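You operate a simulated robot arm through the tools that you are given. There is no shell and no other tool. Be economical: measure what you need, move in short steps, check, and stop when the job is done.

You are at the controls of a simulated two-armed robot. One attempt, no reset.

## Task
Put the steel disc on the top of the yellow-handled welder. Fetch the white wipe from the counter top and set it in the yellow tray. Switch the orange brake lever off. Fetch the small black core and set it on the counter top. Take the white tub and leave it on the socket shelf. Take the red pad and leave it on top of the silver roll. Take the blue-band brush and put it on the lower shelf of the steel table. Turn the yellow balance knob to 55. Take the red bung on the desk top and put it away on the top of the white table. Put the brown carton marked "412" from the desk top on the top of the yellow-handled welder and the brown carton that says "269" on the shelf under the green table. Turn the red mode knob to DC. Press the grey meter button two times. Pull the red drawer open. The order is free. Set down upright: small black core, white tub, brown carton. The orange brake lever goes to its stop.
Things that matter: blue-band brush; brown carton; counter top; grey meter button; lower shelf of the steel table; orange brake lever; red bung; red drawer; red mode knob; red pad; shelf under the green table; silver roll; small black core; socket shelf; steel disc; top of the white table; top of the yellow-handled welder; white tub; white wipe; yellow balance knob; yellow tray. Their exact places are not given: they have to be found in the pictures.

Only the result counts: the job must be done as asked and must still hold three seconds after the hand-in. Knocking over, shifting, dropping, spilling or breaking anything else fails it.

## Robot
Two 7-joint arms with two-finger parallel grippers on one trunk, on a base that drives. Base frame: it is fixed to the floor where the robot stands at the start and does not move with it; the origin is under the middle of the robot, x ahead of it, y to its left, z up; the surface under the hand at the start is at about z = 0.85. Readings come in m, rad, newtons and seconds.
The left shoulder is at the start at [0.05, 0.161, 1.098], the right one opposite. With the tool pointing down near the work surface each hand reaches from about 0.24 to 0.68 m from the robot's upright axis, wherever it stands, measured 20 degrees to its own side. Places, roughly: blue-band brush (3x9x5 cm) [-2.2, -0.6, 0.9]; brown carton [4.25, -2.75, 0.75]; counter top [-1.3, -6.5, 0.8]; grey meter button [2.1, -6.6, 1.2]; lower shelf of the steel table [-2.4, -2.4, 0.4]; orange brake lever [-0.1, -3.7, 0.8]; red bung (3x3x8 cm) [4.1, -2.6, 0.8]; red drawer [-2.3, -0.5, 0.7]; red mode knob [3.1, -4.1, 0.8]; red pad (6x6x3 cm) [4.2, -3.4, 0.8]; shelf under the green table [1.6, -6.5, 0.5]; silver roll [4.25, -3, 0.75]; small black core (15x6x12 cm) [-2.3, -2.7, 0.5]; socket shelf (48x20 cm) [4.64, -2.2, 1.06]; steel disc (6x6x3 cm) [0.5, 0.2, 0.9]; top of the white table [-2.4, -0.4, 0.8]; top of the yellow-handled welder [3.5, -1.2, 1]; white tub [4.25, -3.25, 0.75]; white wipe (7x6x2 cm) [-1, -6.3, 0.8]; yellow balance knob [3.2, -1.2, 0.8]; yellow tray (38x20x7 cm) [-1.3, -6.5, 0.9]. Payload 3.43 kg a hand.
Tool frame (each hand has its own): the origin (TCP) lies between the finger pads and is the grasp point; the fingertips stand 0.03 m ahead of it; z points along the fingers, y is the line along which they close. The gripper opens to 0.094 m. The fingers are 0.028 m wide and 0.01 m thick; the gripper's body (0.05 by 0.096 m) begins 0.055 m behind the TCP.
Orientation is that of the tool frame in the base frame, as a unit quaternion [x, y, z, w]. With the fingers straight down and closing along the base's y, the tool's x points along the base's -x, its y along +y and its z along -z.

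## Interface
- The arms move only by the tool jog_arm. It takes "left_deltas", "right_deltas" or both (then of equal length, played together; a hand with none holds still); each is a list of rows, each a list of 7 numbers: the shift along the base's x, y, z in m, then the turn, a rotation vector about the base's x, y, z in rad, then the finger opening in m, from 0 to 0.094. In form: [[dx, dy, dz, rx, ry, rz, claw], ...]. A call has 1 to 12 rows; each row shifts and turns the commanded pose from where the row before left it. Rows are played at 5 a second. More than 0.05 m and 0.15 rad between two rows, or a gripper value outside its range, and nothing of the call is played. A pose out of reach is approached as far as the arm can. The call stops where the force on the tool passes 40 N (or 10 N more than at its start, if that is more) or the arm is blocked; 0.2 s more then pass. Each finger travels about 0.045 m/s and halts on what it meets, pressing with about 43 N; the grip force reading is that of the motor and also rises with nothing between the fingers. The clock runs only during rows and for 0.2 s after the last one: add rows that do not move to give the fingers time. It gives the time, the measured TCP pose, the force on the tool (base axes), the opening and the grip force at its end, in the units of the frame above (readings bear some noise), with the torque about the TCP (base axes, N m) and any sound that the robot's microphone picked up.
- Cameras (640 x 400 px; columns grow to the right, rows downward): "scene" is now at [0.1164, 0.047, 1.2281]; the picture's right is [0.50, -0.86, 0.00], its down [-0.44, -0.26, -0.86] and it looks along [0.74, 0.44, -0.51] (base axes); focal length 249 px, centre (320, 200). "left" rides on the left gripper at [0.076, -0.014, -0.102] in its tool frame; the picture's right is [0.18, 0.98, 0.00], its down [-0.75, 0.14, -0.64] and it looks along [-0.63, 0.12, 0.77] (tool axes); focal length 243 px, centre (320, 200). "right" rides on the right gripper at [0.076, 0.014, -0.102] in its tool frame; the picture's right is [-0.18, 0.98, 0.00], its down [-0.75, -0.14, -0.64] and it looks along [-0.63, -0.12, 0.77] (tool axes); focal length 243 px, centre (320, 200).
- snapshot(camera): a new picture of that camera. The clock stands still meanwhile.
- raise_lower(by): slides the trunk up (or, below 0, down) by that many m; the arms and the scene camera ride with it, the base frame stays. It gives what a move gives, with no picture.
- drive_base(legs): drives the robot by 1 to 6 legs, each [ahead, left, turn to the left] in m, m and rad, along the robot's own axes; the way and the turn of a leg run together, so that a leg with both is an arc; at most 1.5 m and 3.142 rad a leg. The arms and the cameras ride along, it lands a little off, and it stops where it bumps. It gives what a move gives.
- turn_head(pan, tilt): turns the head with the scene camera to pan (to the left, within 1.396 rad either way) and tilt (down, from -0.506 to 1.204), counted from straight ahead of the robot. It gives what a move gives.
- point_at(camera, pixels): there is no depth. For up to 12 entries [column, row, z] of the newest picture of that camera ("zoom" is the newest enlarged one), the place [x, y] in the base frame at which the ray of that pixel passes the height z, good to about 0.003 m. The clock stands still meanwhile.
- enlarge(camera, box): a new picture of the part [left, top, right, bottom] of that camera's present view, enlarged. The clock stands still meanwhile.
- close_job(): hands the job in; it is judged then, once.

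Work in short steps. Measure before you move; look again where a grasp or a placing could have gone wrong, and mend it. You have 371 turns and 326 pictures in all, those below and enlarged ones among them. Open the grippers and draw the arms clear of the work before you hand the job in, unless the task says otherwise.

The tools are called after "Call:" as name(argument=value, ...) on one line, values as JSON. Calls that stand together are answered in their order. jog_arm: Moves the arms, as the interface text tells. Its arguments: {"type":"object","properties":{"left_deltas":{"type":"array","items":{"type":"array","items":{"type":"number"}}},"right_deltas":{"type":"array","items":{"type":"array","items":{"type":"number"}}}},"required":[]} The other tools are called the same way: raise_lower (by) slides the trunk up or down; drive_base (legs) drives the base; turn_head (pan, tilt) turns the head that bears the scene camera; snapshot (camera) takes a picture; point_at (camera, pixels) gives the place at which the rays of pixels pass given heights; enlarge (camera, box) takes an enlarged picture of a part of a camera's view; close_job () hands the job in.

At the start:

```text
time_s: 0.0
left_position: [0.3094, 0.3289, 1.0518]
left_tcp_rot: [0.0, 1.0, 0.0, 0.0]
left_contact_force: [0.0, -0.1, 0.2]
left_moment: [0.01, -0.01, 0.0]
left_finger_gap: 0.0942
left_grip_force: 0.1
right_position: [0.4101, 0.0005, 1.0549]
right_tcp_rot: [0.0, 1.0, 0.001, 0.0]
right_contact_force: [0.1, 0.8, -0.3]
right_moment: [0.03, 0.01, -0.01]
right_finger_gap: 0.094
right_grip_force: 0.0
trunk travel left (down, up): [-0.125, 0.142]
robot x, y, heading: [-0.0, 0.0006, 0.005]
head pan, tilt: [0.529, 0.531]
```

scene: 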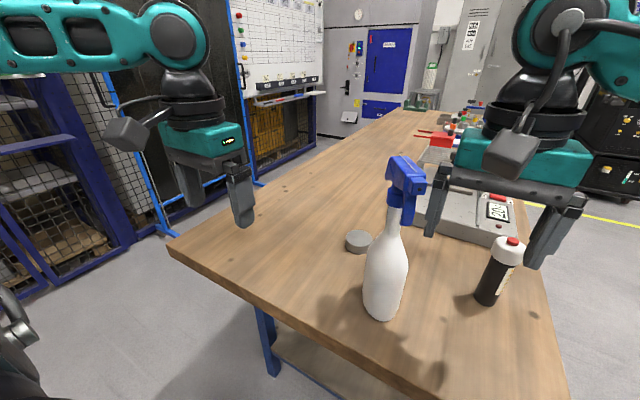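
right: 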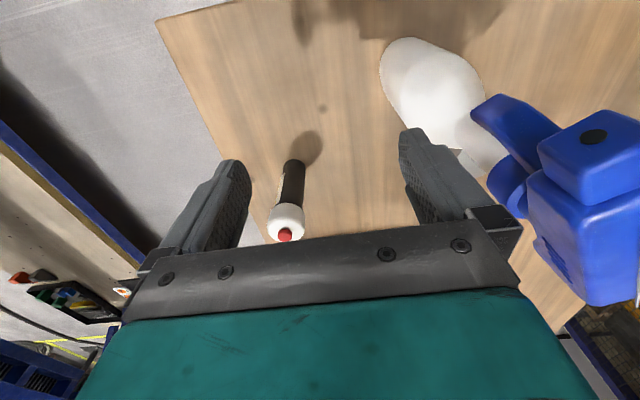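
left: 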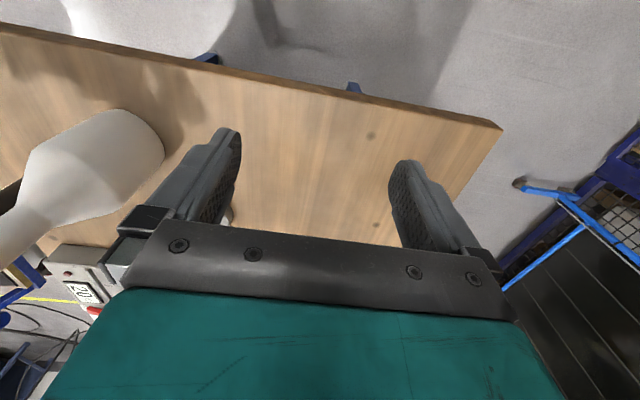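

The disc shows at about (358,241) in the scene view; I measure it first.

Call:
point_at(camera="scene", pixels=[[358, 236, 0.88], [358, 241, 0.865], [346, 240, 0.88], [372, 238, 0.88], [384, 310, 0.85], [488, 300, 0.85]])

Call:
enlarge(camera="scene", box=[300, 140, 460, 340])

```text
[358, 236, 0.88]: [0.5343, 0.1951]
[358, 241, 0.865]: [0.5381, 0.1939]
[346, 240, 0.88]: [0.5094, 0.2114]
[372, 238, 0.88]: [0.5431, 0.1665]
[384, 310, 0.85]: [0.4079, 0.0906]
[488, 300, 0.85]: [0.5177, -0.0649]
```

```text
2.00 times, centred on (380, 240) of scene
```

zoom: 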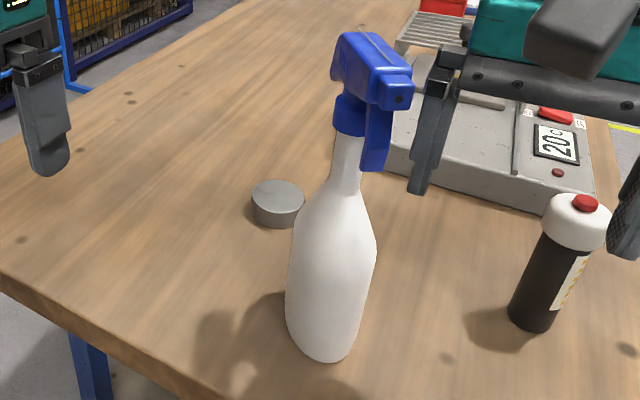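

Disc centre is about (0.533, 0.194), top z 0.88; the spray bottle is near (0.42, 0.10). I move the left hand above the disc, yawed -45° so that camera and fingers stay clear of the bottle.

Call:
jog_arm(left_deltas=[[0.037, -0.022, 0, 0, 0, -0.13, 0.094], [0.037, -0.022, 0, 0, 0, -0.13, 0.094], [0.037, -0.022, 0, 0, 0, -0.13, 0.094], [0.037, -0.022, 0, 0, 0, -0.13, 0.094], [0.037, -0.022, 0, 0, 0, -0.13, 0.094], [0.037, -0.022, 0, 0, 0, -0.13, 0.094], [0, 0, 0, 0, 0, 0, 0.094]])

Call:
snapshot(camera="left")

Call:
snapshot(camera="scene")

```text
time_s: 1.6
left_position: [0.5298, 0.2031, 1.0521]
left_tcp_rot: [0.38, 0.925, 0.0, 0.0]
left_contact_force: [0.3, 0.8, 0.5]
left_moment: [-0.03, 0.02, -0.01]
left_finger_gap: 0.0942
left_grip_force: 0.0
left hand out of reach, approached as far as the arm can: row 6
right_position: [0.409, 0.0001, 1.0549]
right_tcp_rot: [0.0, 1.0, 0.0, 0.0]
right_contact_force: [0.5, -0.2, -0.1]
right_moment: [0.01, 0.01, 0.01]
right_finger_gap: 0.0943
right_grip_force: 0.0
trunk travel left (down, up): [-0.125, 0.142]
robot x, y, heading: [0.0009, -0.0029, -0.002]
head pan, tilt: [0.529, 0.531]
```

```text
321 pictures are left
```

left: 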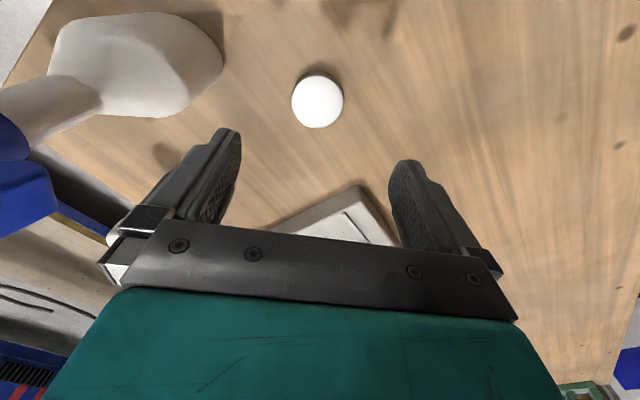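

```text
320 pictures are left
```

scene: 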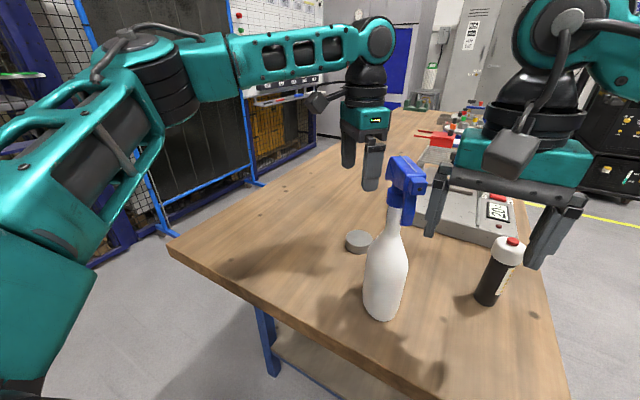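

The disc is at (317,101) in the left camera; I measure it.

Call:
point_at(camera="left", pixels=[[317, 101, 0.88], [292, 101, 0.88], [343, 101, 0.88], [200, 80, 0.9]])

```text
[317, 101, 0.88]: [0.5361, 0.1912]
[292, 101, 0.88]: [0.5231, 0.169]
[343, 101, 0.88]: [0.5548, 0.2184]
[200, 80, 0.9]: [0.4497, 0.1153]
```

Call:
jog_arm(left_deltas=[[0.0, -0.0, -0.04, 0, 0, 0, 0.094], [0.004, -0.006, -0.04, 0, 0, 0, 0.094], [0.003, -0.005, -0.04, 0, 0, 0, 0.094], [0, 0, 0, 0, 0, 0, 0.094]])

Call:
snapshot(camera="left")

```text
time_s: 2.6
left_position: [0.5205, 0.2005, 0.9339]
left_tcp_rot: [0.38, 0.925, -0.001, 0.001]
left_contact_force: [-0.2, -0.6, 0.1]
left_moment: [0.06, 0.01, -0.01]
left_finger_gap: 0.0939
left_grip_force: 0.1
left hand out of reach, approached as far as the arm can: row 2, 3
right_position: [0.4099, 0.001, 1.0553]
right_tcp_rot: [0.0, 1.0, 0.001, 0.0]
right_contact_force: [0.1, 0.4, 0.3]
right_moment: [-0.01, 0.03, -0.02]
right_finger_gap: 0.0939
right_grip_force: 0.0
trunk travel left (down, up): [-0.125, 0.142]
robot x, y, heading: [-0.0001, 0.0011, -0.004]
head pan, tilt: [0.529, 0.531]
```

```text
319 pictures are left
```

left: 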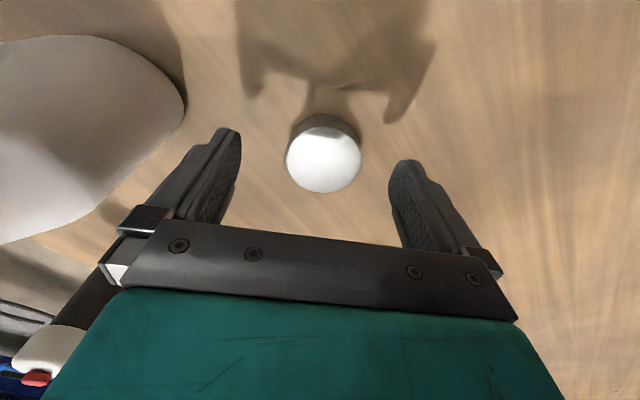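

The arm runs short of reach with this yaw; I turn back about 0.4 rad while going toward the disc (measured at z 0.88), staying high.

Call:
point_at(camera="left", pixels=[[324, 158, 0.88], [187, 105, 0.9]])

Call:
jog_arm(left_deltas=[[0.0, 0, 0, 0, 0, 0.13, 0.094], [0.0, 0, 0, 0, 0, 0.13, 0.094], [0.0, 0, 0, 0, 0, 0.13, 0.094], [0, 0, 0, 0, 0, 0, 0.094]])

Call:
snapshot(camera="left")

```text
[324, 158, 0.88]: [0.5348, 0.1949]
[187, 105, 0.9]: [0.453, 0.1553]
```

```text
time_s: 3.6
left_position: [0.5203, 0.2003, 0.9342]
left_tcp_rot: [0.193, 0.981, -0.001, 0.0]
left_contact_force: [0.4, -0.2, 0.4]
left_moment: [0.01, -0.01, -0.04]
left_finger_gap: 0.094
left_grip_force: 0.0
right_position: [0.4096, -0.0003, 1.0559]
right_tcp_rot: [0.0, 1.0, -0.001, 0.0]
right_contact_force: [-0.2, 0.2, 0.5]
right_moment: [0.0, -0.04, 0.01]
right_finger_gap: 0.0941
right_grip_force: 0.0
trunk travel left (down, up): [-0.125, 0.142]
robot x, y, heading: [0.0034, -0.0014, -0.001]
head pan, tilt: [0.529, 0.531]
```

```text
318 pictures are left
```

left: 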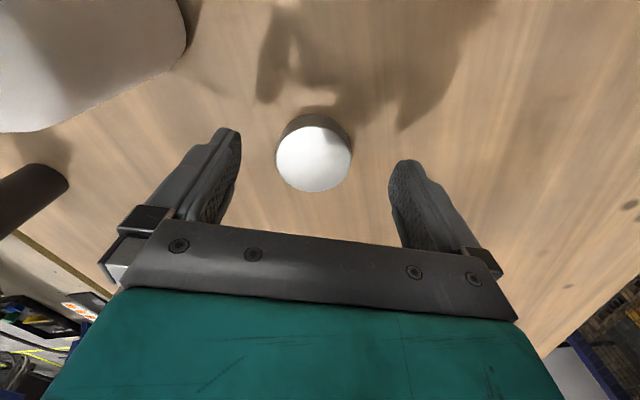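

Call:
jog_arm(left_deltas=[[0.012, -0.006, -0.01, 0, 0, 0, 0.094], [0.002, 0, -0.02, 0, 0, 0, 0.094], [0, 0, -0.016, 0, 0, 0, 0.094], [0, 0, 0, 0, 0, 0, 0.094]])

Call:
snapshot(camera="left")

```text
time_s: 4.6
left_position: [0.5136, 0.2073, 0.8996]
left_tcp_rot: [0.194, 0.981, -0.001, 0.001]
left_contact_force: [0.4, -0.2, -0.6]
left_moment: [-0.01, -0.01, 0.0]
left_finger_gap: 0.0937
left_grip_force: 0.1
left hand out of reach, approached as far as the arm can: row 1, 2, 3
right_position: [0.41, 0.0005, 1.0551]
right_tcp_rot: [0.0, 1.0, 0.001, 0.0]
right_contact_force: [-0.8, 0.5, -0.2]
right_moment: [-0.01, -0.01, 0.01]
right_finger_gap: 0.094
right_grip_force: 0.2
trunk travel left (down, up): [-0.125, 0.142]
robot x, y, heading: [-0.0048, 0.0001, 0.003]
head pan, tilt: [0.529, 0.531]
```

```text
317 pictures are left
```

left: 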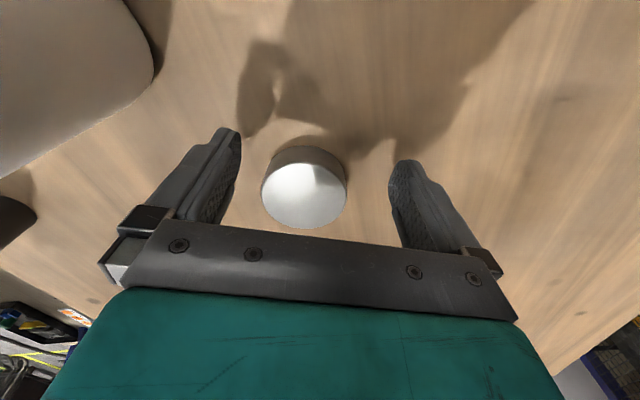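

Reach shrinks as the hand gets lower, so I lower the trunk; first I pull the right hand back and up, and the left up a bit.

Call:
jog_arm(right_deltas=[[0, 0, 0.05, 0, 0, 0, 0.094], [-0.03, -0.04, 0.02, 0, 0, 0, 0.094], [-0.03, -0.04, 0.0, 0, 0, 0, 0.094], [0, -0.05, 0, 0, 0, 0, 0.094], [0, -0.05, 0, 0, 0, 0, 0.094], [0, 0, 0, 0, 0, 0, 0.094]], left_deltas=[[0, 0, 0.05, 0, 0, 0, 0.094], [0, 0, 0.05, 0, 0, 0, 0.094], [0, 0, 0.03, 0, 0, 0, 0.094], [0, 0, 0, 0, 0, 0, 0.094], [0, 0, 0, 0, 0, 0, 0.094], [0, 0, 0, 0, 0, 0, 0.094]])

Call:
raise_lower(by=-0.1)

Call:
jog_arm(left_deltas=[[0.02, -0.013, 0, 0, 0, 0, 0.094], [0, 0, 0, 0, 0, 0, 0.094]])

Call:
snapshot(camera="left")

```text
refused: row 2 steps farther than a row can; nothing moved
```

```text
time_s: 5.2
left_position: [0.5124, 0.207, 0.8793]
left_tcp_rot: [0.194, 0.981, -0.001, 0.003]
left_contact_force: [-8.2, 2.5, 10.7]
left_moment: [0.33, 0.3, 0.32]
left_finger_gap: 0.0933
left_grip_force: 0.0
right_position: [0.4077, -0.0003, 1.0273]
right_tcp_rot: [0.0, 1.0, 0.001, 0.001]
right_contact_force: [-0.7, -0.7, 0.1]
right_moment: [-0.03, 0.04, 0.01]
right_finger_gap: 0.0938
right_grip_force: 0.1
trunk travel left (down, up): [-0.097, 0.169]
robot x, y, heading: [0.0013, 0.0005, 0.002]
head pan, tilt: [0.529, 0.531]
stopped: the force on the tool passed its limit at 59 N (the readings are from after the stop); the commanded pose is now the measured one
```

```text
time_s: 5.8
left_position: [0.5179, 0.2076, 0.8809]
left_tcp_rot: [0.193, 0.981, -0.002, 0.004]
left_contact_force: [-0.5, -0.1, -1.1]
left_moment: [0.01, -0.04, -0.02]
left_finger_gap: 0.0939
left_grip_force: 0.1
left hand out of reach, approached as far as the arm can: row 1
right_position: [0.4096, 0.0004, 1.0275]
right_tcp_rot: [0.0, 1.0, 0.0, -0.001]
right_contact_force: [0.8, -0.6, -0.2]
right_moment: [0.01, -0.01, 0.0]
right_finger_gap: 0.0939
right_grip_force: 0.1
trunk travel left (down, up): [-0.097, 0.169]
robot x, y, heading: [-0.0008, -0.0032, 0.002]
head pan, tilt: [0.529, 0.531]
```

```text
316 pictures are left
```

left: 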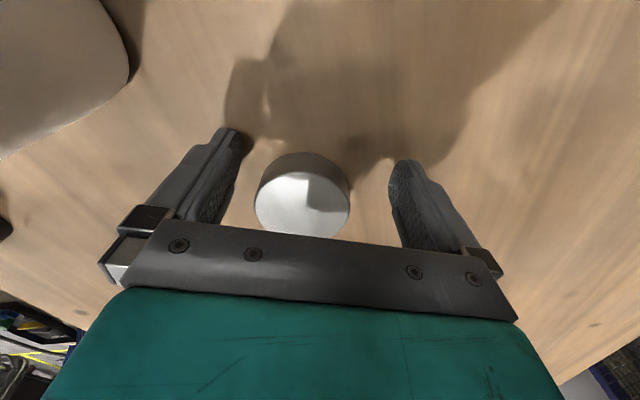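

The table was touched because my lift was refused (steps too long); nothing moved. I now lift both hands with shorter rows.

Call:
jog_arm(right_deltas=[[0, 0, 0.048, 0, 0, 0, 0.094], [-0.02, -0.03, 0.02, 0, 0, 0, 0.094], [-0.03, -0.035, 0.0, 0, 0, 0, 0.094], [-0.02, -0.04, 0, 0, 0, 0, 0.094], [0, -0.045, 0, 0, 0, 0, 0.094], [0, 0, 0, 0, 0, 0, 0.094]], left_deltas=[[0, 0, 0.048, 0, 0, 0, 0.094], [0, 0, 0.048, 0, 0, 0, 0.094], [0, 0, 0.03, 0, 0, 0, 0.094], [0, 0, 0, 0, 0, 0, 0.094], [0, 0, 0, 0, 0, 0, 0.094], [0, 0, 0, 0, 0, 0, 0.094]])

```text
time_s: 7.2
left_position: [0.5185, 0.2071, 1.0061]
left_tcp_rot: [0.194, 0.981, 0.0, 0.003]
left_contact_force: [0.1, -0.6, -0.1]
left_moment: [0.01, -0.02, 0.03]
left_finger_gap: 0.094
left_grip_force: 0.1
right_position: [0.3387, -0.1542, 1.0965]
right_tcp_rot: [-0.001, 1.0, 0.0, 0.001]
right_contact_force: [0.0, 0.2, -0.5]
right_moment: [-0.01, 0.01, 0.02]
right_finger_gap: 0.0942
right_grip_force: 0.0
trunk travel left (down, up): [-0.097, 0.169]
robot x, y, heading: [-0.0016, 0.0006, 0.001]
head pan, tilt: [0.529, 0.531]
```

Now lower the trunk by 0.09.

Call:
raise_lower(by=-0.09)

Call:
jog_arm(left_deltas=[[0.018, -0.013, 0, 0, 0, 0, 0.094], [0, 0, 0, 0, 0, 0, 0.094]])

Call:
snapshot(camera="left")

```text
time_s: 8.4
left_position: [0.5188, 0.2075, 0.9166]
left_tcp_rot: [0.194, 0.981, 0.0, 0.003]
left_contact_force: [0.2, -0.3, -0.1]
left_moment: [0.02, 0.0, 0.03]
left_finger_gap: 0.0938
left_grip_force: 0.0
right_position: [0.3391, -0.1531, 1.0069]
right_tcp_rot: [0.0, 1.0, 0.0, 0.0]
right_contact_force: [0.5, -0.4, 0.7]
right_moment: [0.02, 0.03, -0.02]
right_finger_gap: 0.0942
right_grip_force: 0.0
trunk travel left (down, up): [-0.007, 0.259]
robot x, y, heading: [-0.0012, 0.0024, -0.001]
head pan, tilt: [0.529, 0.531]
```

```text
time_s: 9.1
left_position: [0.5299, 0.1987, 0.916]
left_tcp_rot: [0.194, 0.981, -0.002, 0.005]
left_contact_force: [0.4, 0.0, 0.1]
left_moment: [-0.05, 0.0, -0.03]
left_finger_gap: 0.0941
left_grip_force: 0.0
left hand out of reach, approached as far as the arm can: row 1
right_position: [0.3386, -0.1537, 1.0072]
right_tcp_rot: [0.0, 1.0, -0.001, 0.0]
right_contact_force: [0.5, -0.3, 0.2]
right_moment: [0.02, 0.01, 0.01]
right_finger_gap: 0.0936
right_grip_force: 0.1
trunk travel left (down, up): [-0.007, 0.259]
robot x, y, heading: [0.0005, 0.0045, 0.0]
head pan, tilt: [0.529, 0.531]
```

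```text
315 pictures are left
```

left: 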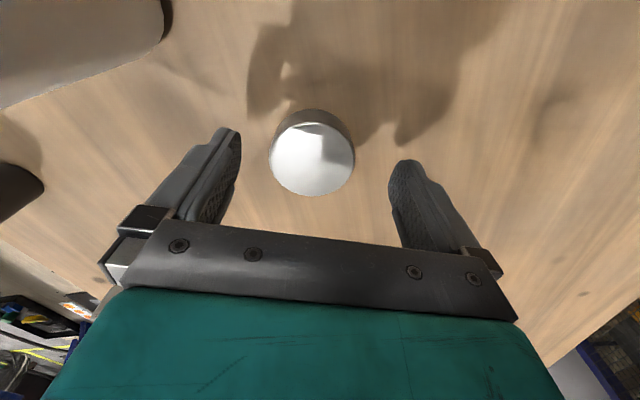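

Disc is nearly centred between the fingers; I go down the last 3 cm with a bit of forward, and then close if the reach holds.

Call:
jog_arm(left_deltas=[[0.004, -0.002, -0.016, 0, 0, 0, 0.094], [0.004, -0.002, -0.015, 0, 0, 0, 0.094], [0, 0, 0, 0, 0, 0, 0.094]])

Call:
snapshot(camera="left")

```text
time_s: 9.8
left_position: [0.5317, 0.1988, 0.8832]
left_tcp_rot: [0.193, 0.981, -0.002, 0.004]
left_contact_force: [1.3, 0.1, -0.4]
left_moment: [0.0, -0.01, -0.01]
left_finger_gap: 0.0941
left_grip_force: 0.0
left hand out of reach, approached as far as the arm can: row 1, 2
right_position: [0.3391, -0.1531, 1.0063]
right_tcp_rot: [0.0, 1.0, 0.0, 0.0]
right_contact_force: [-0.5, -0.6, -0.1]
right_moment: [0.03, 0.01, -0.02]
right_finger_gap: 0.0939
right_grip_force: 0.1
trunk travel left (down, up): [-0.007, 0.259]
robot x, y, heading: [0.0019, 0.0009, -0.001]
head pan, tilt: [0.529, 0.531]
```

```text
314 pictures are left
```

left: 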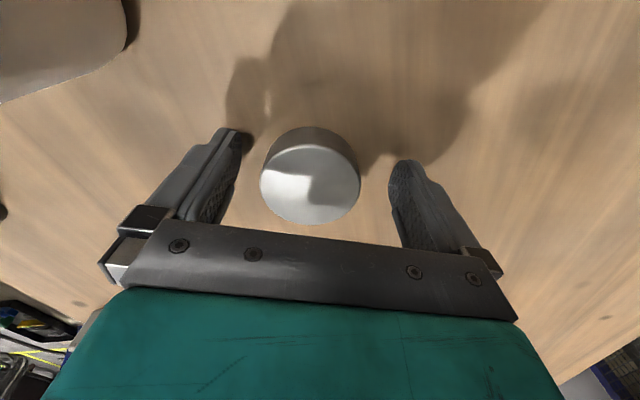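

Height 0.883 with the disc between the fingers; I close on it.

Call:
jog_arm(left_deltas=[[0, 0, 0, 0, 0, 0, 0.05], [0, 0, 0, 0, 0, 0, 0.03], [0, 0, 0, 0, 0, 0, 0.03], [0, 0, 0, 0, 0, 0, 0.03], [0, 0, 0, 0, 0, 0, 0.03], [0, 0, 0, 0, 0, 0, 0.03]])

Call:
snapshot(camera="left")

```text
time_s: 11.2
left_position: [0.5306, 0.1978, 0.8841]
left_tcp_rot: [0.193, 0.981, -0.003, 0.005]
left_contact_force: [-1.0, -0.8, 0.3]
left_moment: [0.09, -0.04, -0.01]
left_finger_gap: 0.0591
left_grip_force: 43.6
right_position: [0.3401, -0.1518, 1.0066]
right_tcp_rot: [0.001, 1.0, 0.0, 0.0]
right_contact_force: [-0.5, -0.4, 0.0]
right_moment: [0.0, 0.01, 0.0]
right_finger_gap: 0.094
right_grip_force: 0.0
trunk travel left (down, up): [-0.007, 0.259]
robot x, y, heading: [-0.0002, -0.001, 0.001]
head pan, tilt: [0.529, 0.531]
```

```text
313 pictures are left
```

left: 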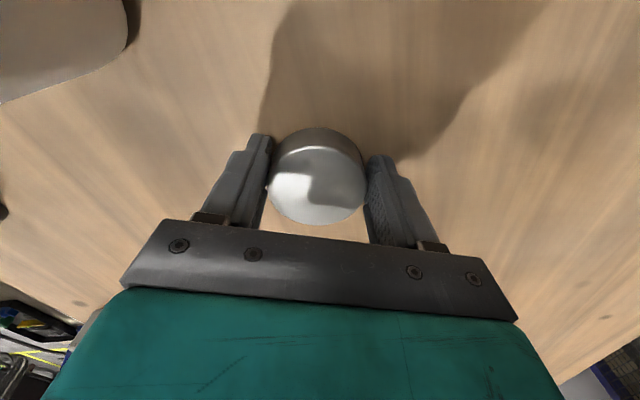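

Gap 0.059, grip firm. I lift and then draw the left hand back beside the body.

Call:
jog_arm(left_deltas=[[0, 0, 0.04, 0, 0, 0, 0.03], [0, 0, 0.048, 0, 0, 0, 0.03], [-0.02, 0.04, 0.01, 0, 0, 0, 0.03], [-0.02, 0.04, 0.01, 0, 0, 0, 0.03], [-0.04, 0.02, 0.01, 0, 0, 0.0, 0.03], [-0.045, 0, 0.01, 0, 0, 0, 0.03], [-0.045, 0, 0.0, 0, 0, 0.1, 0.03], [-0.04, 0, 0, 0, 0, 0.1, 0.03]])

Call:
raise_lower(by=0.15)

Call:
turn_head(pan=0, tilt=0.3)

Call:
snapshot(camera="scene")

Call:
turn_head(pan=-1.2, tilt=0.3)

Call:
snapshot(camera="scene")

```text
time_s: 13.1
left_position: [0.3126, 0.3047, 1.0102]
left_tcp_rot: [0.094, 0.996, -0.002, 0.003]
left_contact_force: [0.3, -0.5, -4.8]
left_moment: [0.0, 0.07, -0.02]
left_finger_gap: 0.0588
left_grip_force: 42.8
left hand out of reach, approached as far as the arm can: row 2
right_position: [0.3392, -0.1527, 1.0069]
right_tcp_rot: [0.0, 1.0, 0.0, -0.001]
right_contact_force: [-0.8, 0.2, -0.1]
right_moment: [0.02, 0.0, 0.03]
right_finger_gap: 0.094
right_grip_force: 0.1
trunk travel left (down, up): [-0.007, 0.259]
robot x, y, heading: [-0.0011, -0.0021, -0.002]
head pan, tilt: [0.529, 0.531]
```

```text
time_s: 14.8
left_position: [0.3134, 0.3051, 1.1593]
left_tcp_rot: [0.095, 0.995, -0.002, 0.004]
left_contact_force: [0.3, 0.5, -4.4]
left_moment: [0.0, 0.08, 0.0]
left_finger_gap: 0.0587
left_grip_force: 42.2
right_position: [0.3394, -0.1528, 1.1555]
right_tcp_rot: [0.001, 1.0, 0.0, 0.0]
right_contact_force: [-0.1, -0.2, 0.1]
right_moment: [-0.01, 0.01, -0.04]
right_finger_gap: 0.094
right_grip_force: 0.1
trunk travel left (down, up): [-0.157, 0.109]
robot x, y, heading: [0.0002, 0.0017, -0.001]
head pan, tilt: [0.529, 0.531]
```

```text
time_s: 15.8
left_position: [0.3134, 0.3042, 1.1599]
left_tcp_rot: [0.095, 0.995, -0.001, 0.003]
left_contact_force: [-0.7, 0.6, -5.4]
left_moment: [0.01, 0.06, 0.0]
left_finger_gap: 0.059
left_grip_force: 43.0
right_position: [0.34, -0.1519, 1.1558]
right_tcp_rot: [0.0, 1.0, -0.001, 0.0]
right_contact_force: [0.4, 0.5, -0.2]
right_moment: [0.0, -0.02, 0.0]
right_finger_gap: 0.0939
right_grip_force: 0.0
trunk travel left (down, up): [-0.157, 0.109]
robot x, y, heading: [-0.0007, 0.0006, 0.001]
head pan, tilt: [0.0, 0.3]
```

```text
312 pictures are left
```

scene: 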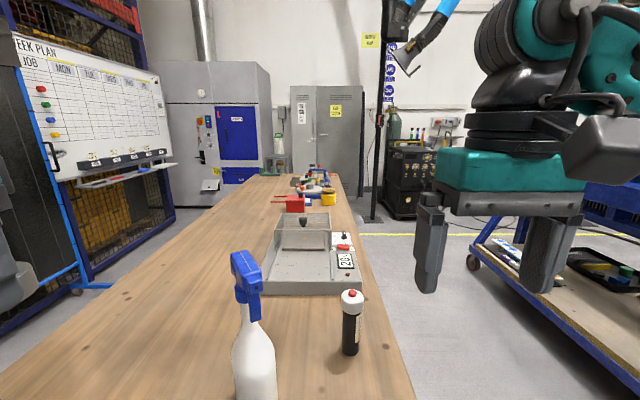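

```text
time_s: 17.1
left_position: [0.3137, 0.3053, 1.1593]
left_tcp_rot: [0.095, 0.995, -0.001, 0.004]
left_contact_force: [0.2, 0.4, -5.4]
left_moment: [0.02, 0.03, -0.01]
left_finger_gap: 0.0588
left_grip_force: 43.4
right_position: [0.3396, -0.1521, 1.157]
right_tcp_rot: [0.001, 1.0, 0.0, 0.0]
right_contact_force: [-0.7, -0.2, 0.4]
right_moment: [0.01, 0.01, 0.0]
right_finger_gap: 0.0942
right_grip_force: 0.0
trunk travel left (down, up): [-0.157, 0.109]
robot x, y, heading: [-0.0003, 0.0006, -0.002]
head pan, tilt: [-1.201, 0.3]
```

```text
311 pictures are left
```

scene: 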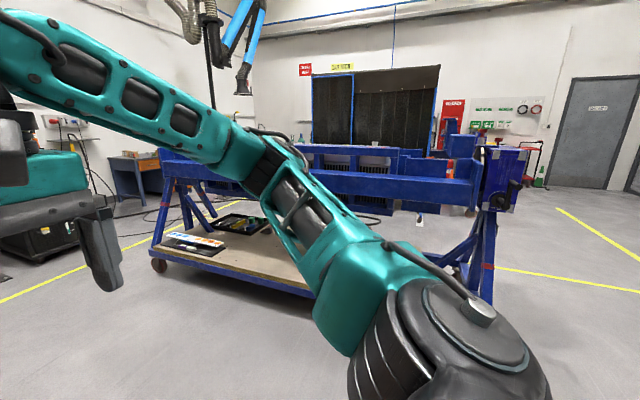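

The robot stands at the short end of the first table; the aisle on its right leads to the welder. I look at pan -0.5 for measuring the aisle.

Call:
turn_head(pan=-0.25, tilt=0.3)

Call:
snapshot(camera="scene")

Call:
turn_head(pan=-0.7, tilt=0.3)

Call:
snapshot(camera="scene")

```text
time_s: 18.4
left_position: [0.3131, 0.3044, 1.16]
left_tcp_rot: [0.095, 0.995, -0.001, 0.003]
left_contact_force: [0.8, 0.4, -6.0]
left_moment: [0.01, 0.04, 0.02]
left_finger_gap: 0.0588
left_grip_force: 43.2
right_position: [0.3403, -0.1541, 1.1569]
right_tcp_rot: [0.0, 1.0, 0.001, 0.0]
right_contact_force: [0.6, 0.0, -0.2]
right_moment: [-0.01, -0.05, -0.02]
right_finger_gap: 0.0942
right_grip_force: 0.0
trunk travel left (down, up): [-0.157, 0.109]
robot x, y, heading: [0.0007, -0.0011, -0.002]
head pan, tilt: [-0.25, 0.3]
```

```text
310 pictures are left
```

scene: 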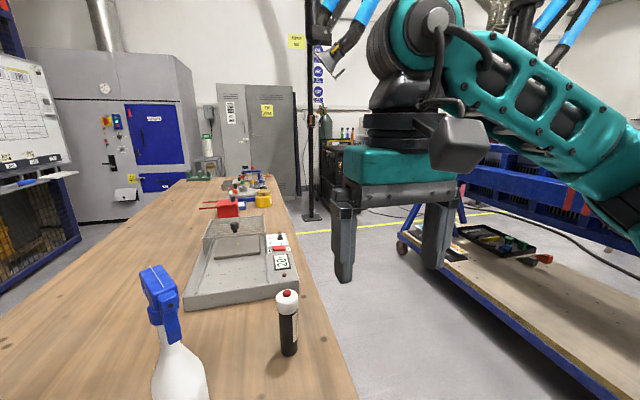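

```text
time_s: 19.3
left_position: [0.3131, 0.3057, 1.159]
left_tcp_rot: [0.095, 0.996, -0.001, 0.004]
left_contact_force: [0.5, 0.6, -5.2]
left_moment: [0.0, 0.1, 0.0]
left_finger_gap: 0.0589
left_grip_force: 42.5
right_position: [0.3397, -0.1523, 1.1561]
right_tcp_rot: [0.0, 1.0, 0.001, 0.001]
right_contact_force: [-0.4, 0.2, 0.8]
right_moment: [0.04, 0.0, -0.01]
right_finger_gap: 0.094
right_grip_force: 0.1
trunk travel left (down, up): [-0.157, 0.109]
robot x, y, heading: [-0.0024, -0.0004, 0.001]
head pan, tilt: [-0.7, 0.3]
```

```text
309 pictures are left
```

scene: 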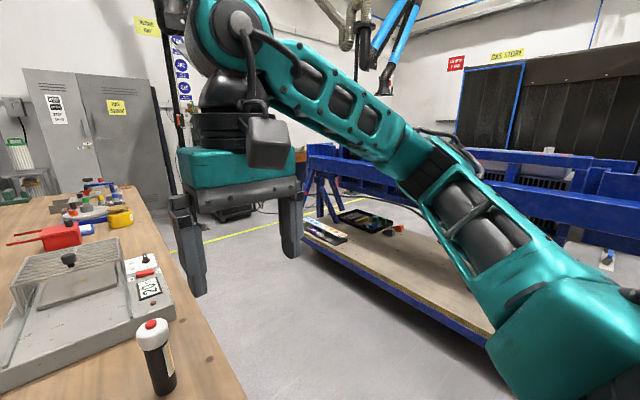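

Call:
point_at(camera="scene", pixels=[[235, 385, 0.85], [170, 255, 0.85], [303, 245, 0.3], [480, 345, 0.3], [400, 300, 0.3], [170, 252, 0], [360, 203, 0], [245, 330, 0], [232, 215, 0.05]])

```text
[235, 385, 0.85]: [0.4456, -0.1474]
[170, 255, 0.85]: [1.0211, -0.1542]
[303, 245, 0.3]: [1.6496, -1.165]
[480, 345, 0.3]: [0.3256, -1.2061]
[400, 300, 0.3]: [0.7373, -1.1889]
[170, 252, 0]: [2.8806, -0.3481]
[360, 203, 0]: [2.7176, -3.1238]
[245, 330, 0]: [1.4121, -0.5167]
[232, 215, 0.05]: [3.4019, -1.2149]
```

Aisle runs y from -0.15 (table) to about -1.17 (jig cart). I side-step to its middle and then drive ahead 1.5 m.

Call:
drive_base(legs=[[-0.05, 0, 0], [0, -0.64, 0], [1.2, 0, 0]])

Call:
turn_head(pan=-0.4, tilt=0.4)

Call:
snapshot(camera="scene")

Call:
turn_head(pan=0.2, tilt=0.4)

Call:
snapshot(camera="scene")

```text
time_s: 31.7
left_position: [1.468, -0.3304, 1.1602]
left_tcp_rot: [0.084, 0.996, 0.0, 0.004]
left_contact_force: [0.0, 1.0, -5.1]
left_moment: [-0.01, 0.04, 0.01]
left_finger_gap: 0.0586
left_grip_force: 42.8
right_position: [1.5038, -0.7881, 1.1558]
right_tcp_rot: [-0.01, 1.0, 0.001, 0.0]
right_contact_force: [0.3, -0.2, 0.1]
right_moment: [0.01, -0.03, 0.0]
right_finger_gap: 0.094
right_grip_force: 0.1
trunk travel left (down, up): [-0.157, 0.109]
robot x, y, heading: [1.1614, -0.6403, 0.02]
head pan, tilt: [-0.7, 0.3]
```

```text
time_s: 32.5
left_position: [1.4687, -0.3307, 1.1597]
left_tcp_rot: [0.085, 0.996, -0.001, 0.003]
left_contact_force: [-0.2, 0.6, -5.2]
left_moment: [0.02, 0.06, 0.0]
left_finger_gap: 0.0587
left_grip_force: 43.0
right_position: [1.504, -0.7865, 1.1568]
right_tcp_rot: [-0.01, 1.0, 0.0, 0.0]
right_contact_force: [0.4, -0.3, 0.2]
right_moment: [0.02, -0.02, 0.0]
right_finger_gap: 0.0937
right_grip_force: 0.0
trunk travel left (down, up): [-0.157, 0.109]
robot x, y, heading: [1.1597, -0.6388, 0.028]
head pan, tilt: [-0.4, 0.4]
```

```text
308 pictures are left
```

scene: 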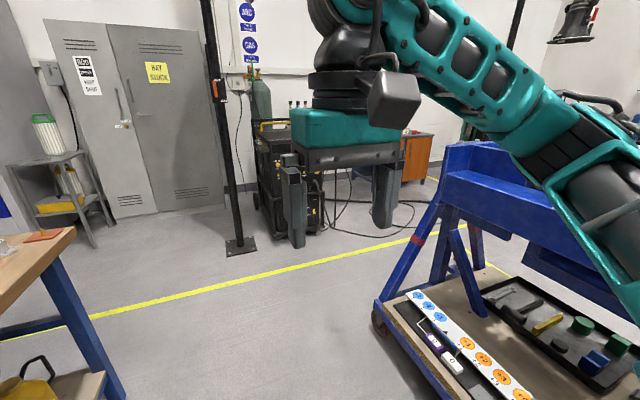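

```text
time_s: 33.5
left_position: [1.4686, -0.3299, 1.1588]
left_tcp_rot: [0.083, 0.997, -0.001, 0.004]
left_contact_force: [0.1, -0.6, -5.1]
left_moment: [0.03, 0.1, -0.03]
left_finger_gap: 0.0587
left_grip_force: 43.6
right_position: [1.5042, -0.7868, 1.1576]
right_tcp_rot: [-0.01, 1.0, 0.0, -0.001]
right_contact_force: [1.0, 0.3, 0.4]
right_moment: [-0.02, -0.02, 0.04]
right_finger_gap: 0.094
right_grip_force: 0.0
trunk travel left (down, up): [-0.157, 0.109]
robot x, y, heading: [1.1621, -0.6422, 0.021]
head pan, tilt: [0.201, 0.4]
```

```text
307 pictures are left
```

scene: 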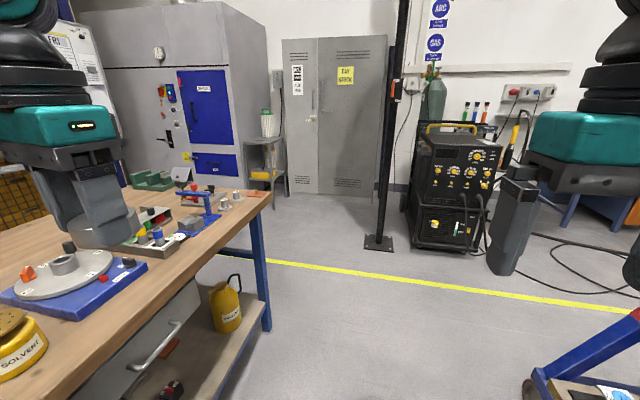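

Call:
point_at(camera="scene", pixels=[[378, 250, 0], [412, 237, 0], [462, 250, 0.05], [432, 140, 0.95], [495, 148, 0.95], [428, 132, 0.95], [270, 200, 0.85], [530, 390, 0.05], [490, 185, 0.8]])

Call:
enlarge(camera="scene", box=[380, 90, 540, 270])

```text
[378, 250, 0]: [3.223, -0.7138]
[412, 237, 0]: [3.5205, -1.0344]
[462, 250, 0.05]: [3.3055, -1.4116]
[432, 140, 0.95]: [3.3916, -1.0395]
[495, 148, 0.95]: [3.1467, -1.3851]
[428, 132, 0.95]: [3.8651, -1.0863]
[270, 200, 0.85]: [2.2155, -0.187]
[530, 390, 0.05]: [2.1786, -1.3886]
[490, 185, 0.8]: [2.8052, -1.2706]
```

```text
2.22 times, centred on (460, 180) of scene
```

zoom: 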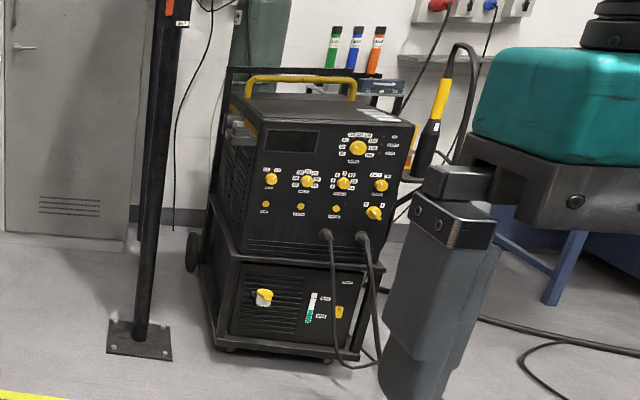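

The path to the welder front is clear (pole at (3.22,-0.71), cart end x≈2.2). I drive ahead and then side-step to stand before it.

Call:
drive_base(legs=[[0, 0, -0.02], [1.46, 0, 0], [0, -0.5, 0]])

Call:
turn_head(pan=0.0, tilt=0.5)

Call:
snapshot(camera="scene")

```text
time_s: 45.6
left_position: [2.9277, -0.8428, 1.1588]
left_tcp_rot: [0.098, 0.995, -0.001, 0.003]
left_contact_force: [0.4, -0.7, -4.9]
left_moment: [0.0, 0.09, 0.01]
left_finger_gap: 0.0584
left_grip_force: 43.2
right_position: [2.9501, -1.2998, 1.156]
right_tcp_rot: [0.004, 1.0, 0.001, 0.0]
right_contact_force: [0.5, 0.3, -0.1]
right_moment: [-0.02, -0.01, 0.01]
right_finger_gap: 0.094
right_grip_force: 0.0
trunk travel left (down, up): [-0.157, 0.109]
robot x, y, heading: [2.6139, -1.1494, -0.008]
head pan, tilt: [0.201, 0.4]
```

```text
time_s: 46.4
left_position: [2.9273, -0.8426, 1.1591]
left_tcp_rot: [0.098, 0.995, -0.001, 0.003]
left_contact_force: [0.4, -0.9, -4.6]
left_moment: [0.01, 0.05, 0.02]
left_finger_gap: 0.0584
left_grip_force: 42.7
right_position: [2.9505, -1.3014, 1.1571]
right_tcp_rot: [0.004, 1.0, -0.001, 0.0]
right_contact_force: [-0.2, -0.5, -0.2]
right_moment: [-0.02, -0.01, 0.02]
right_finger_gap: 0.0939
right_grip_force: 0.1
trunk travel left (down, up): [-0.157, 0.109]
robot x, y, heading: [2.6142, -1.1443, -0.006]
head pan, tilt: [0.0, 0.499]
```

```text
305 pictures are left
```

scene: 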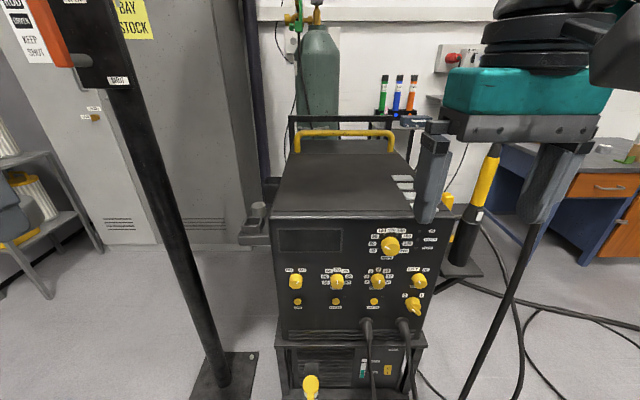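

Close view of the welder; I enlarge its front panel to read the labels and find the balance knob.

Call:
enlarge(camera="scene", box=[275, 215, 450, 325])

Call:
point_at(camera="scene", pixels=[[275, 217, 0.95], [440, 220, 0.95], [295, 155, 0.95], [395, 155, 0.95], [275, 217, 0.97], [440, 220, 0.97], [295, 155, 0.97], [395, 155, 0.97], [300, 133, 1.0]])

```text
3.64 times, centred on (362, 270) of scene
```

zoom: 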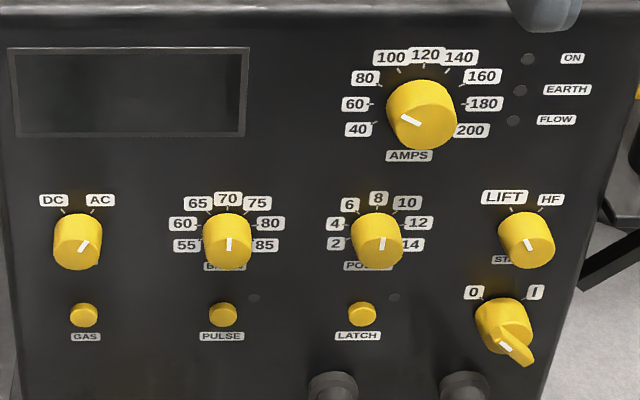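

```text
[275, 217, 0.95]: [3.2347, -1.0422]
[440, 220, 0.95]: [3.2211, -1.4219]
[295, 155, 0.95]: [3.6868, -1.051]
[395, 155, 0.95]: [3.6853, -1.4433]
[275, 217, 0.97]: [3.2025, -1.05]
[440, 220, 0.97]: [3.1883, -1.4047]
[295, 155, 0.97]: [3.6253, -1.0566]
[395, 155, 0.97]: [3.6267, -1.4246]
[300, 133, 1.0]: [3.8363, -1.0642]
```

The second knob, scale 55–85 ("BAL…"), is the balance knob, now at 70. I move 0.15 m closer and look again to triangulate the top height.

Call:
drive_base(legs=[[0.15, 0, 0]])

Call:
turn_head(pan=-0.1, tilt=0.7)

Call:
snapshot(camera="scene")

Call:
snapshot(camera="left")

```text
time_s: 47.7
left_position: [3.0805, -0.8443, 1.1585]
left_tcp_rot: [0.099, 0.995, -0.001, 0.002]
left_contact_force: [1.3, 0.6, -5.9]
left_moment: [0.01, 0.05, 0.01]
left_finger_gap: 0.0583
left_grip_force: 42.2
right_position: [3.1036, -1.3028, 1.1563]
right_tcp_rot: [0.004, 1.0, 0.0, -0.001]
right_contact_force: [0.7, -1.0, 0.5]
right_moment: [-0.01, 0.04, 0.0]
right_finger_gap: 0.0939
right_grip_force: 0.0
trunk travel left (down, up): [-0.157, 0.109]
robot x, y, heading: [2.7636, -1.1434, -0.008]
head pan, tilt: [0.0, 0.499]
```

```text
time_s: 48.5
left_position: [3.0793, -0.8437, 1.1595]
left_tcp_rot: [0.098, 0.995, -0.001, 0.004]
left_contact_force: [0.1, -0.1, -4.9]
left_moment: [-0.03, 0.1, 0.0]
left_finger_gap: 0.0585
left_grip_force: 42.3
right_position: [3.1036, -1.3024, 1.1566]
right_tcp_rot: [0.003, 1.0, 0.001, 0.0]
right_contact_force: [-0.1, -0.6, 0.7]
right_moment: [0.0, 0.0, 0.0]
right_finger_gap: 0.0941
right_grip_force: 0.0
trunk travel left (down, up): [-0.157, 0.109]
robot x, y, heading: [2.7646, -1.1476, -0.012]
head pan, tilt: [-0.099, 0.7]
```

```text
303 pictures are left
```

scene: 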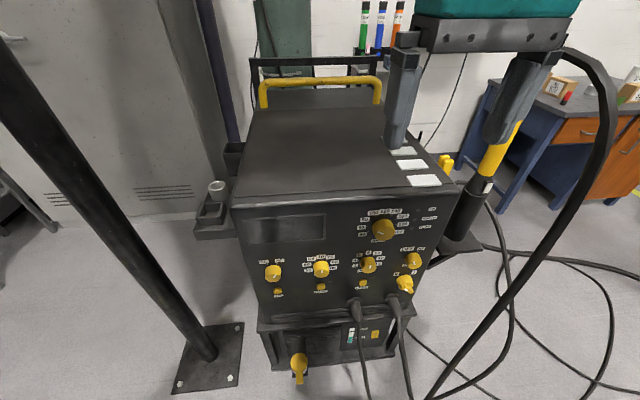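

```text
302 pictures are left
```

left: 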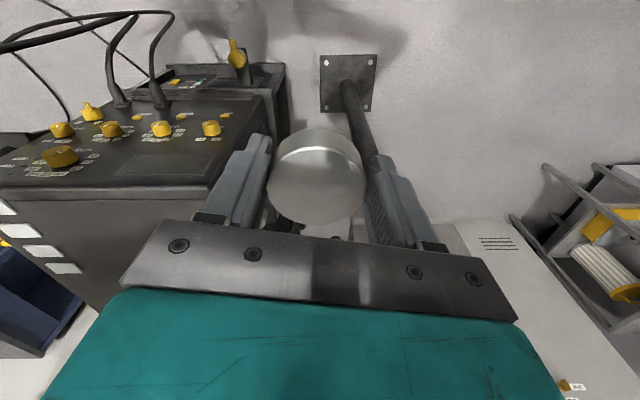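

I use the front-left top corner: (233,205) in scene and about (208,185) in left, to fix the top height.

Call:
point_at(camera="scene", pixels=[[233, 203, 0.93], [233, 203, 0.95], [233, 203, 0.97], [233, 203, 0.99], [321, 268, 0.8], [321, 268, 0.82], [384, 230, 0.85]])

Call:
point_at(camera="left", pixels=[[208, 188, 0.93], [208, 188, 0.95], [208, 188, 0.97], [208, 188, 0.99], [162, 128, 0.8]])

```text
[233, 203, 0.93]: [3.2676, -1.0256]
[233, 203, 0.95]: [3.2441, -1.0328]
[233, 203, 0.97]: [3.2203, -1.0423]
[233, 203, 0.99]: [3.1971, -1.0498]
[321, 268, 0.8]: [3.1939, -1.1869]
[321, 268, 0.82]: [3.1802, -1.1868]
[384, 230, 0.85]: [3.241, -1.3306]
```

```text
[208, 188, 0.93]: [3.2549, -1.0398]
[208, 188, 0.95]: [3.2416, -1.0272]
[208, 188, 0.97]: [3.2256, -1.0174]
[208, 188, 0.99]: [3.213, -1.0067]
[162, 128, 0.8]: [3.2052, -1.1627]
```

Top height is about 0.945 with front edge x≈3.245, y -1.03…-1.43. I move the left hand with the disc over (3.33, -1.10).

Call:
jog_arm(left_deltas=[[0.031, -0.032, 0, 0, 0, 0.025, 0.03], [0.031, -0.032, 0, 0, 0, 0.025, 0.03], [0.031, -0.032, 0, 0, 0, 0.025, 0.03], [0.031, -0.032, 0, 0, 0, 0.025, 0.03], [0.031, -0.032, 0, 0, 0, 0.025, 0.03], [0.031, -0.032, 0, 0, 0, 0.025, 0.03], [0.031, -0.032, 0, 0, 0, 0.025, 0.03], [0.031, -0.032, 0, 0, 0, 0.025, 0.03], [0, 0, -0.04, 0, 0, 0, 0.03], [0, 0, -0.04, 0, 0, 0, 0.03], [0, 0, 0, 0, 0, 0, 0.03]])

Call:
snapshot(camera="scene")

Call:
snapshot(camera="left")

```text
time_s: 50.9
left_position: [3.2545, -0.9712, 1.0585]
left_tcp_rot: [-0.002, 1.0, -0.001, 0.003]
left_contact_force: [-0.5, -0.1, -5.4]
left_moment: [0.01, 0.07, 0.03]
left_finger_gap: 0.0584
left_grip_force: 43.3
left hand out of reach, approached as far as the arm can: row 5, 6, 7, 8
right_position: [3.1022, -1.3025, 1.157]
right_tcp_rot: [0.003, 1.0, -0.001, 0.0]
right_contact_force: [-0.5, -0.7, -0.1]
right_moment: [-0.01, 0.04, 0.02]
right_finger_gap: 0.0941
right_grip_force: 0.1
trunk travel left (down, up): [-0.157, 0.109]
robot x, y, heading: [2.7656, -1.1504, -0.003]
head pan, tilt: [-0.099, 0.7]
```

```text
301 pictures are left
```

scene: 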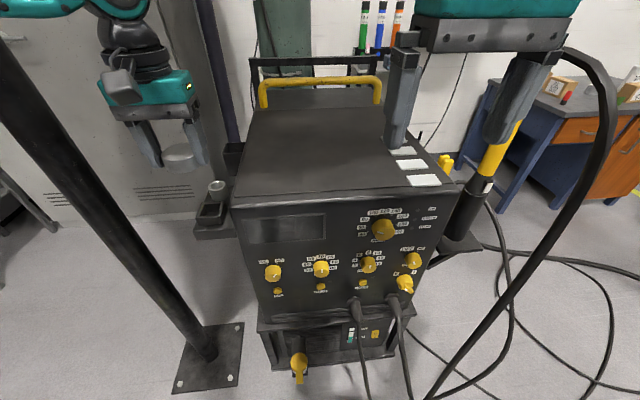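

```text
300 pictures are left
```

left: 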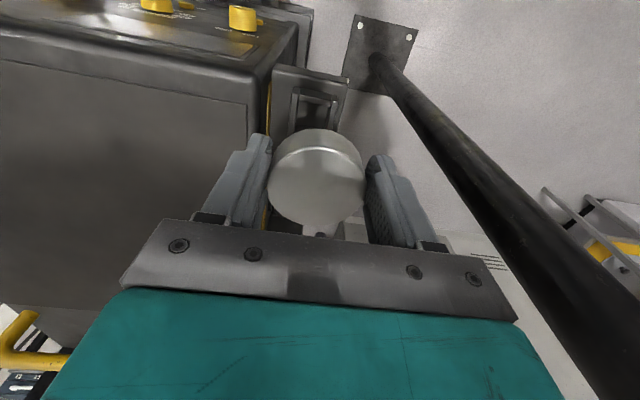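

The reach at that height was short; now lower, I retry the remaining shift.

Call:
jog_arm(left_deltas=[[0.02, -0.032, 0, 0, 0, 0, 0.03], [0.02, -0.032, 0, 0, 0, 0, 0.03], [0.02, -0.032, 0, 0, 0, 0, 0.03], [0.0, -0.032, 0, 0, 0, 0, 0.03], [0, 0, 0, 0, 0, 0, 0.03]])

```text
time_s: 52.1
left_position: [3.2391, -1.0083, 1.0544]
left_tcp_rot: [-0.003, 1.0, 0.0, 0.004]
left_contact_force: [-0.2, 0.5, -6.0]
left_moment: [-0.01, 0.06, 0.0]
left_finger_gap: 0.0583
left_grip_force: 43.0
left hand out of reach, approached as far as the arm can: row 1, 2, 3, 4
right_position: [3.1022, -1.3024, 1.1571]
right_tcp_rot: [0.004, 1.0, -0.001, 0.0]
right_contact_force: [-0.2, -0.4, -0.7]
right_moment: [0.0, 0.02, 0.02]
right_finger_gap: 0.0941
right_grip_force: 0.0
trunk travel left (down, up): [-0.157, 0.109]
robot x, y, heading: [2.7669, -1.1509, -0.006]
head pan, tilt: [-0.099, 0.7]
```

I test whether yaw changes the reach: turn -0.45 rad, then go forward.

Call:
jog_arm(left_deltas=[[0, 0, 0, 0, 0, -0.15, 0.03], [0, 0, 0, 0, 0, -0.15, 0.03], [0, 0, 0, 0, 0, -0.15, 0.03], [0.04, 0, 0, 0, 0, 0, 0.03], [0.04, -0.0, 0, 0, 0, 0, 0.03], [0, 0, 0, 0, 0, 0, 0.03]])

```text
time_s: 53.5
left_position: [3.2815, -0.9702, 1.053]
left_tcp_rot: [0.221, 0.975, -0.002, 0.003]
left_contact_force: [-0.2, 0.3, -5.0]
left_moment: [0.02, 0.04, -0.02]
left_finger_gap: 0.0583
left_grip_force: 43.0
left hand out of reach, approached as far as the arm can: row 4, 5
right_position: [3.1037, -1.3027, 1.1573]
right_tcp_rot: [0.004, 1.0, 0.0, 0.0]
right_contact_force: [0.5, 0.1, 0.5]
right_moment: [0.0, 0.01, 0.01]
right_finger_gap: 0.0944
right_grip_force: 0.1
trunk travel left (down, up): [-0.157, 0.109]
robot x, y, heading: [2.7649, -1.1481, -0.007]
head pan, tilt: [-0.099, 0.7]
```

Reach is about 0.47 m from the shoulder. I look down to see how much room the base has in front.

Call:
turn_head(pan=0.0, tilt=1.2)

Call:
snapshot(camera="scene")

```text
time_s: 54.4
left_position: [3.2809, -0.9703, 1.0524]
left_tcp_rot: [0.221, 0.975, -0.003, 0.003]
left_contact_force: [-0.1, -0.3, -4.5]
left_moment: [0.03, 0.05, 0.03]
left_finger_gap: 0.0581
left_grip_force: 43.3
right_position: [3.1037, -1.302, 1.1569]
right_tcp_rot: [0.004, 1.0, 0.0, 0.0]
right_contact_force: [-0.3, 0.2, 0.1]
right_moment: [0.0, -0.01, -0.05]
right_finger_gap: 0.0938
right_grip_force: 0.0
trunk travel left (down, up): [-0.157, 0.109]
robot x, y, heading: [2.7617, -1.1447, -0.007]
head pan, tilt: [0.0, 1.201]
```

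```text
299 pictures are left
```

scene: 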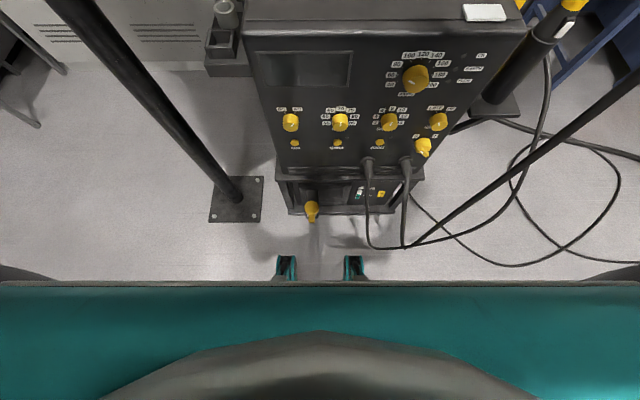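

Call:
point_at(camera="scene", pixels=[[320, 283, 0.3], [320, 283, 0.5], [287, 257, 0.05], [287, 257, 0.2], [340, 214, 0.1], [340, 214, 0.0], [312, 222, 0.4], [380, 246, 0.0], [340, 132, 0.8], [236, 200, 0]])

```text
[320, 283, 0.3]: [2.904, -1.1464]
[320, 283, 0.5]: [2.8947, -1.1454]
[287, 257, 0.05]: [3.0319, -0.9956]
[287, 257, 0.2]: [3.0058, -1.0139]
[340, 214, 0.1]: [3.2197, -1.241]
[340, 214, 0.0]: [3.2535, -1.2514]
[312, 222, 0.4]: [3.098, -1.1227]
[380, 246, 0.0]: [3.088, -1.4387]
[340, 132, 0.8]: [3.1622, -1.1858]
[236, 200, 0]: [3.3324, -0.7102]
```

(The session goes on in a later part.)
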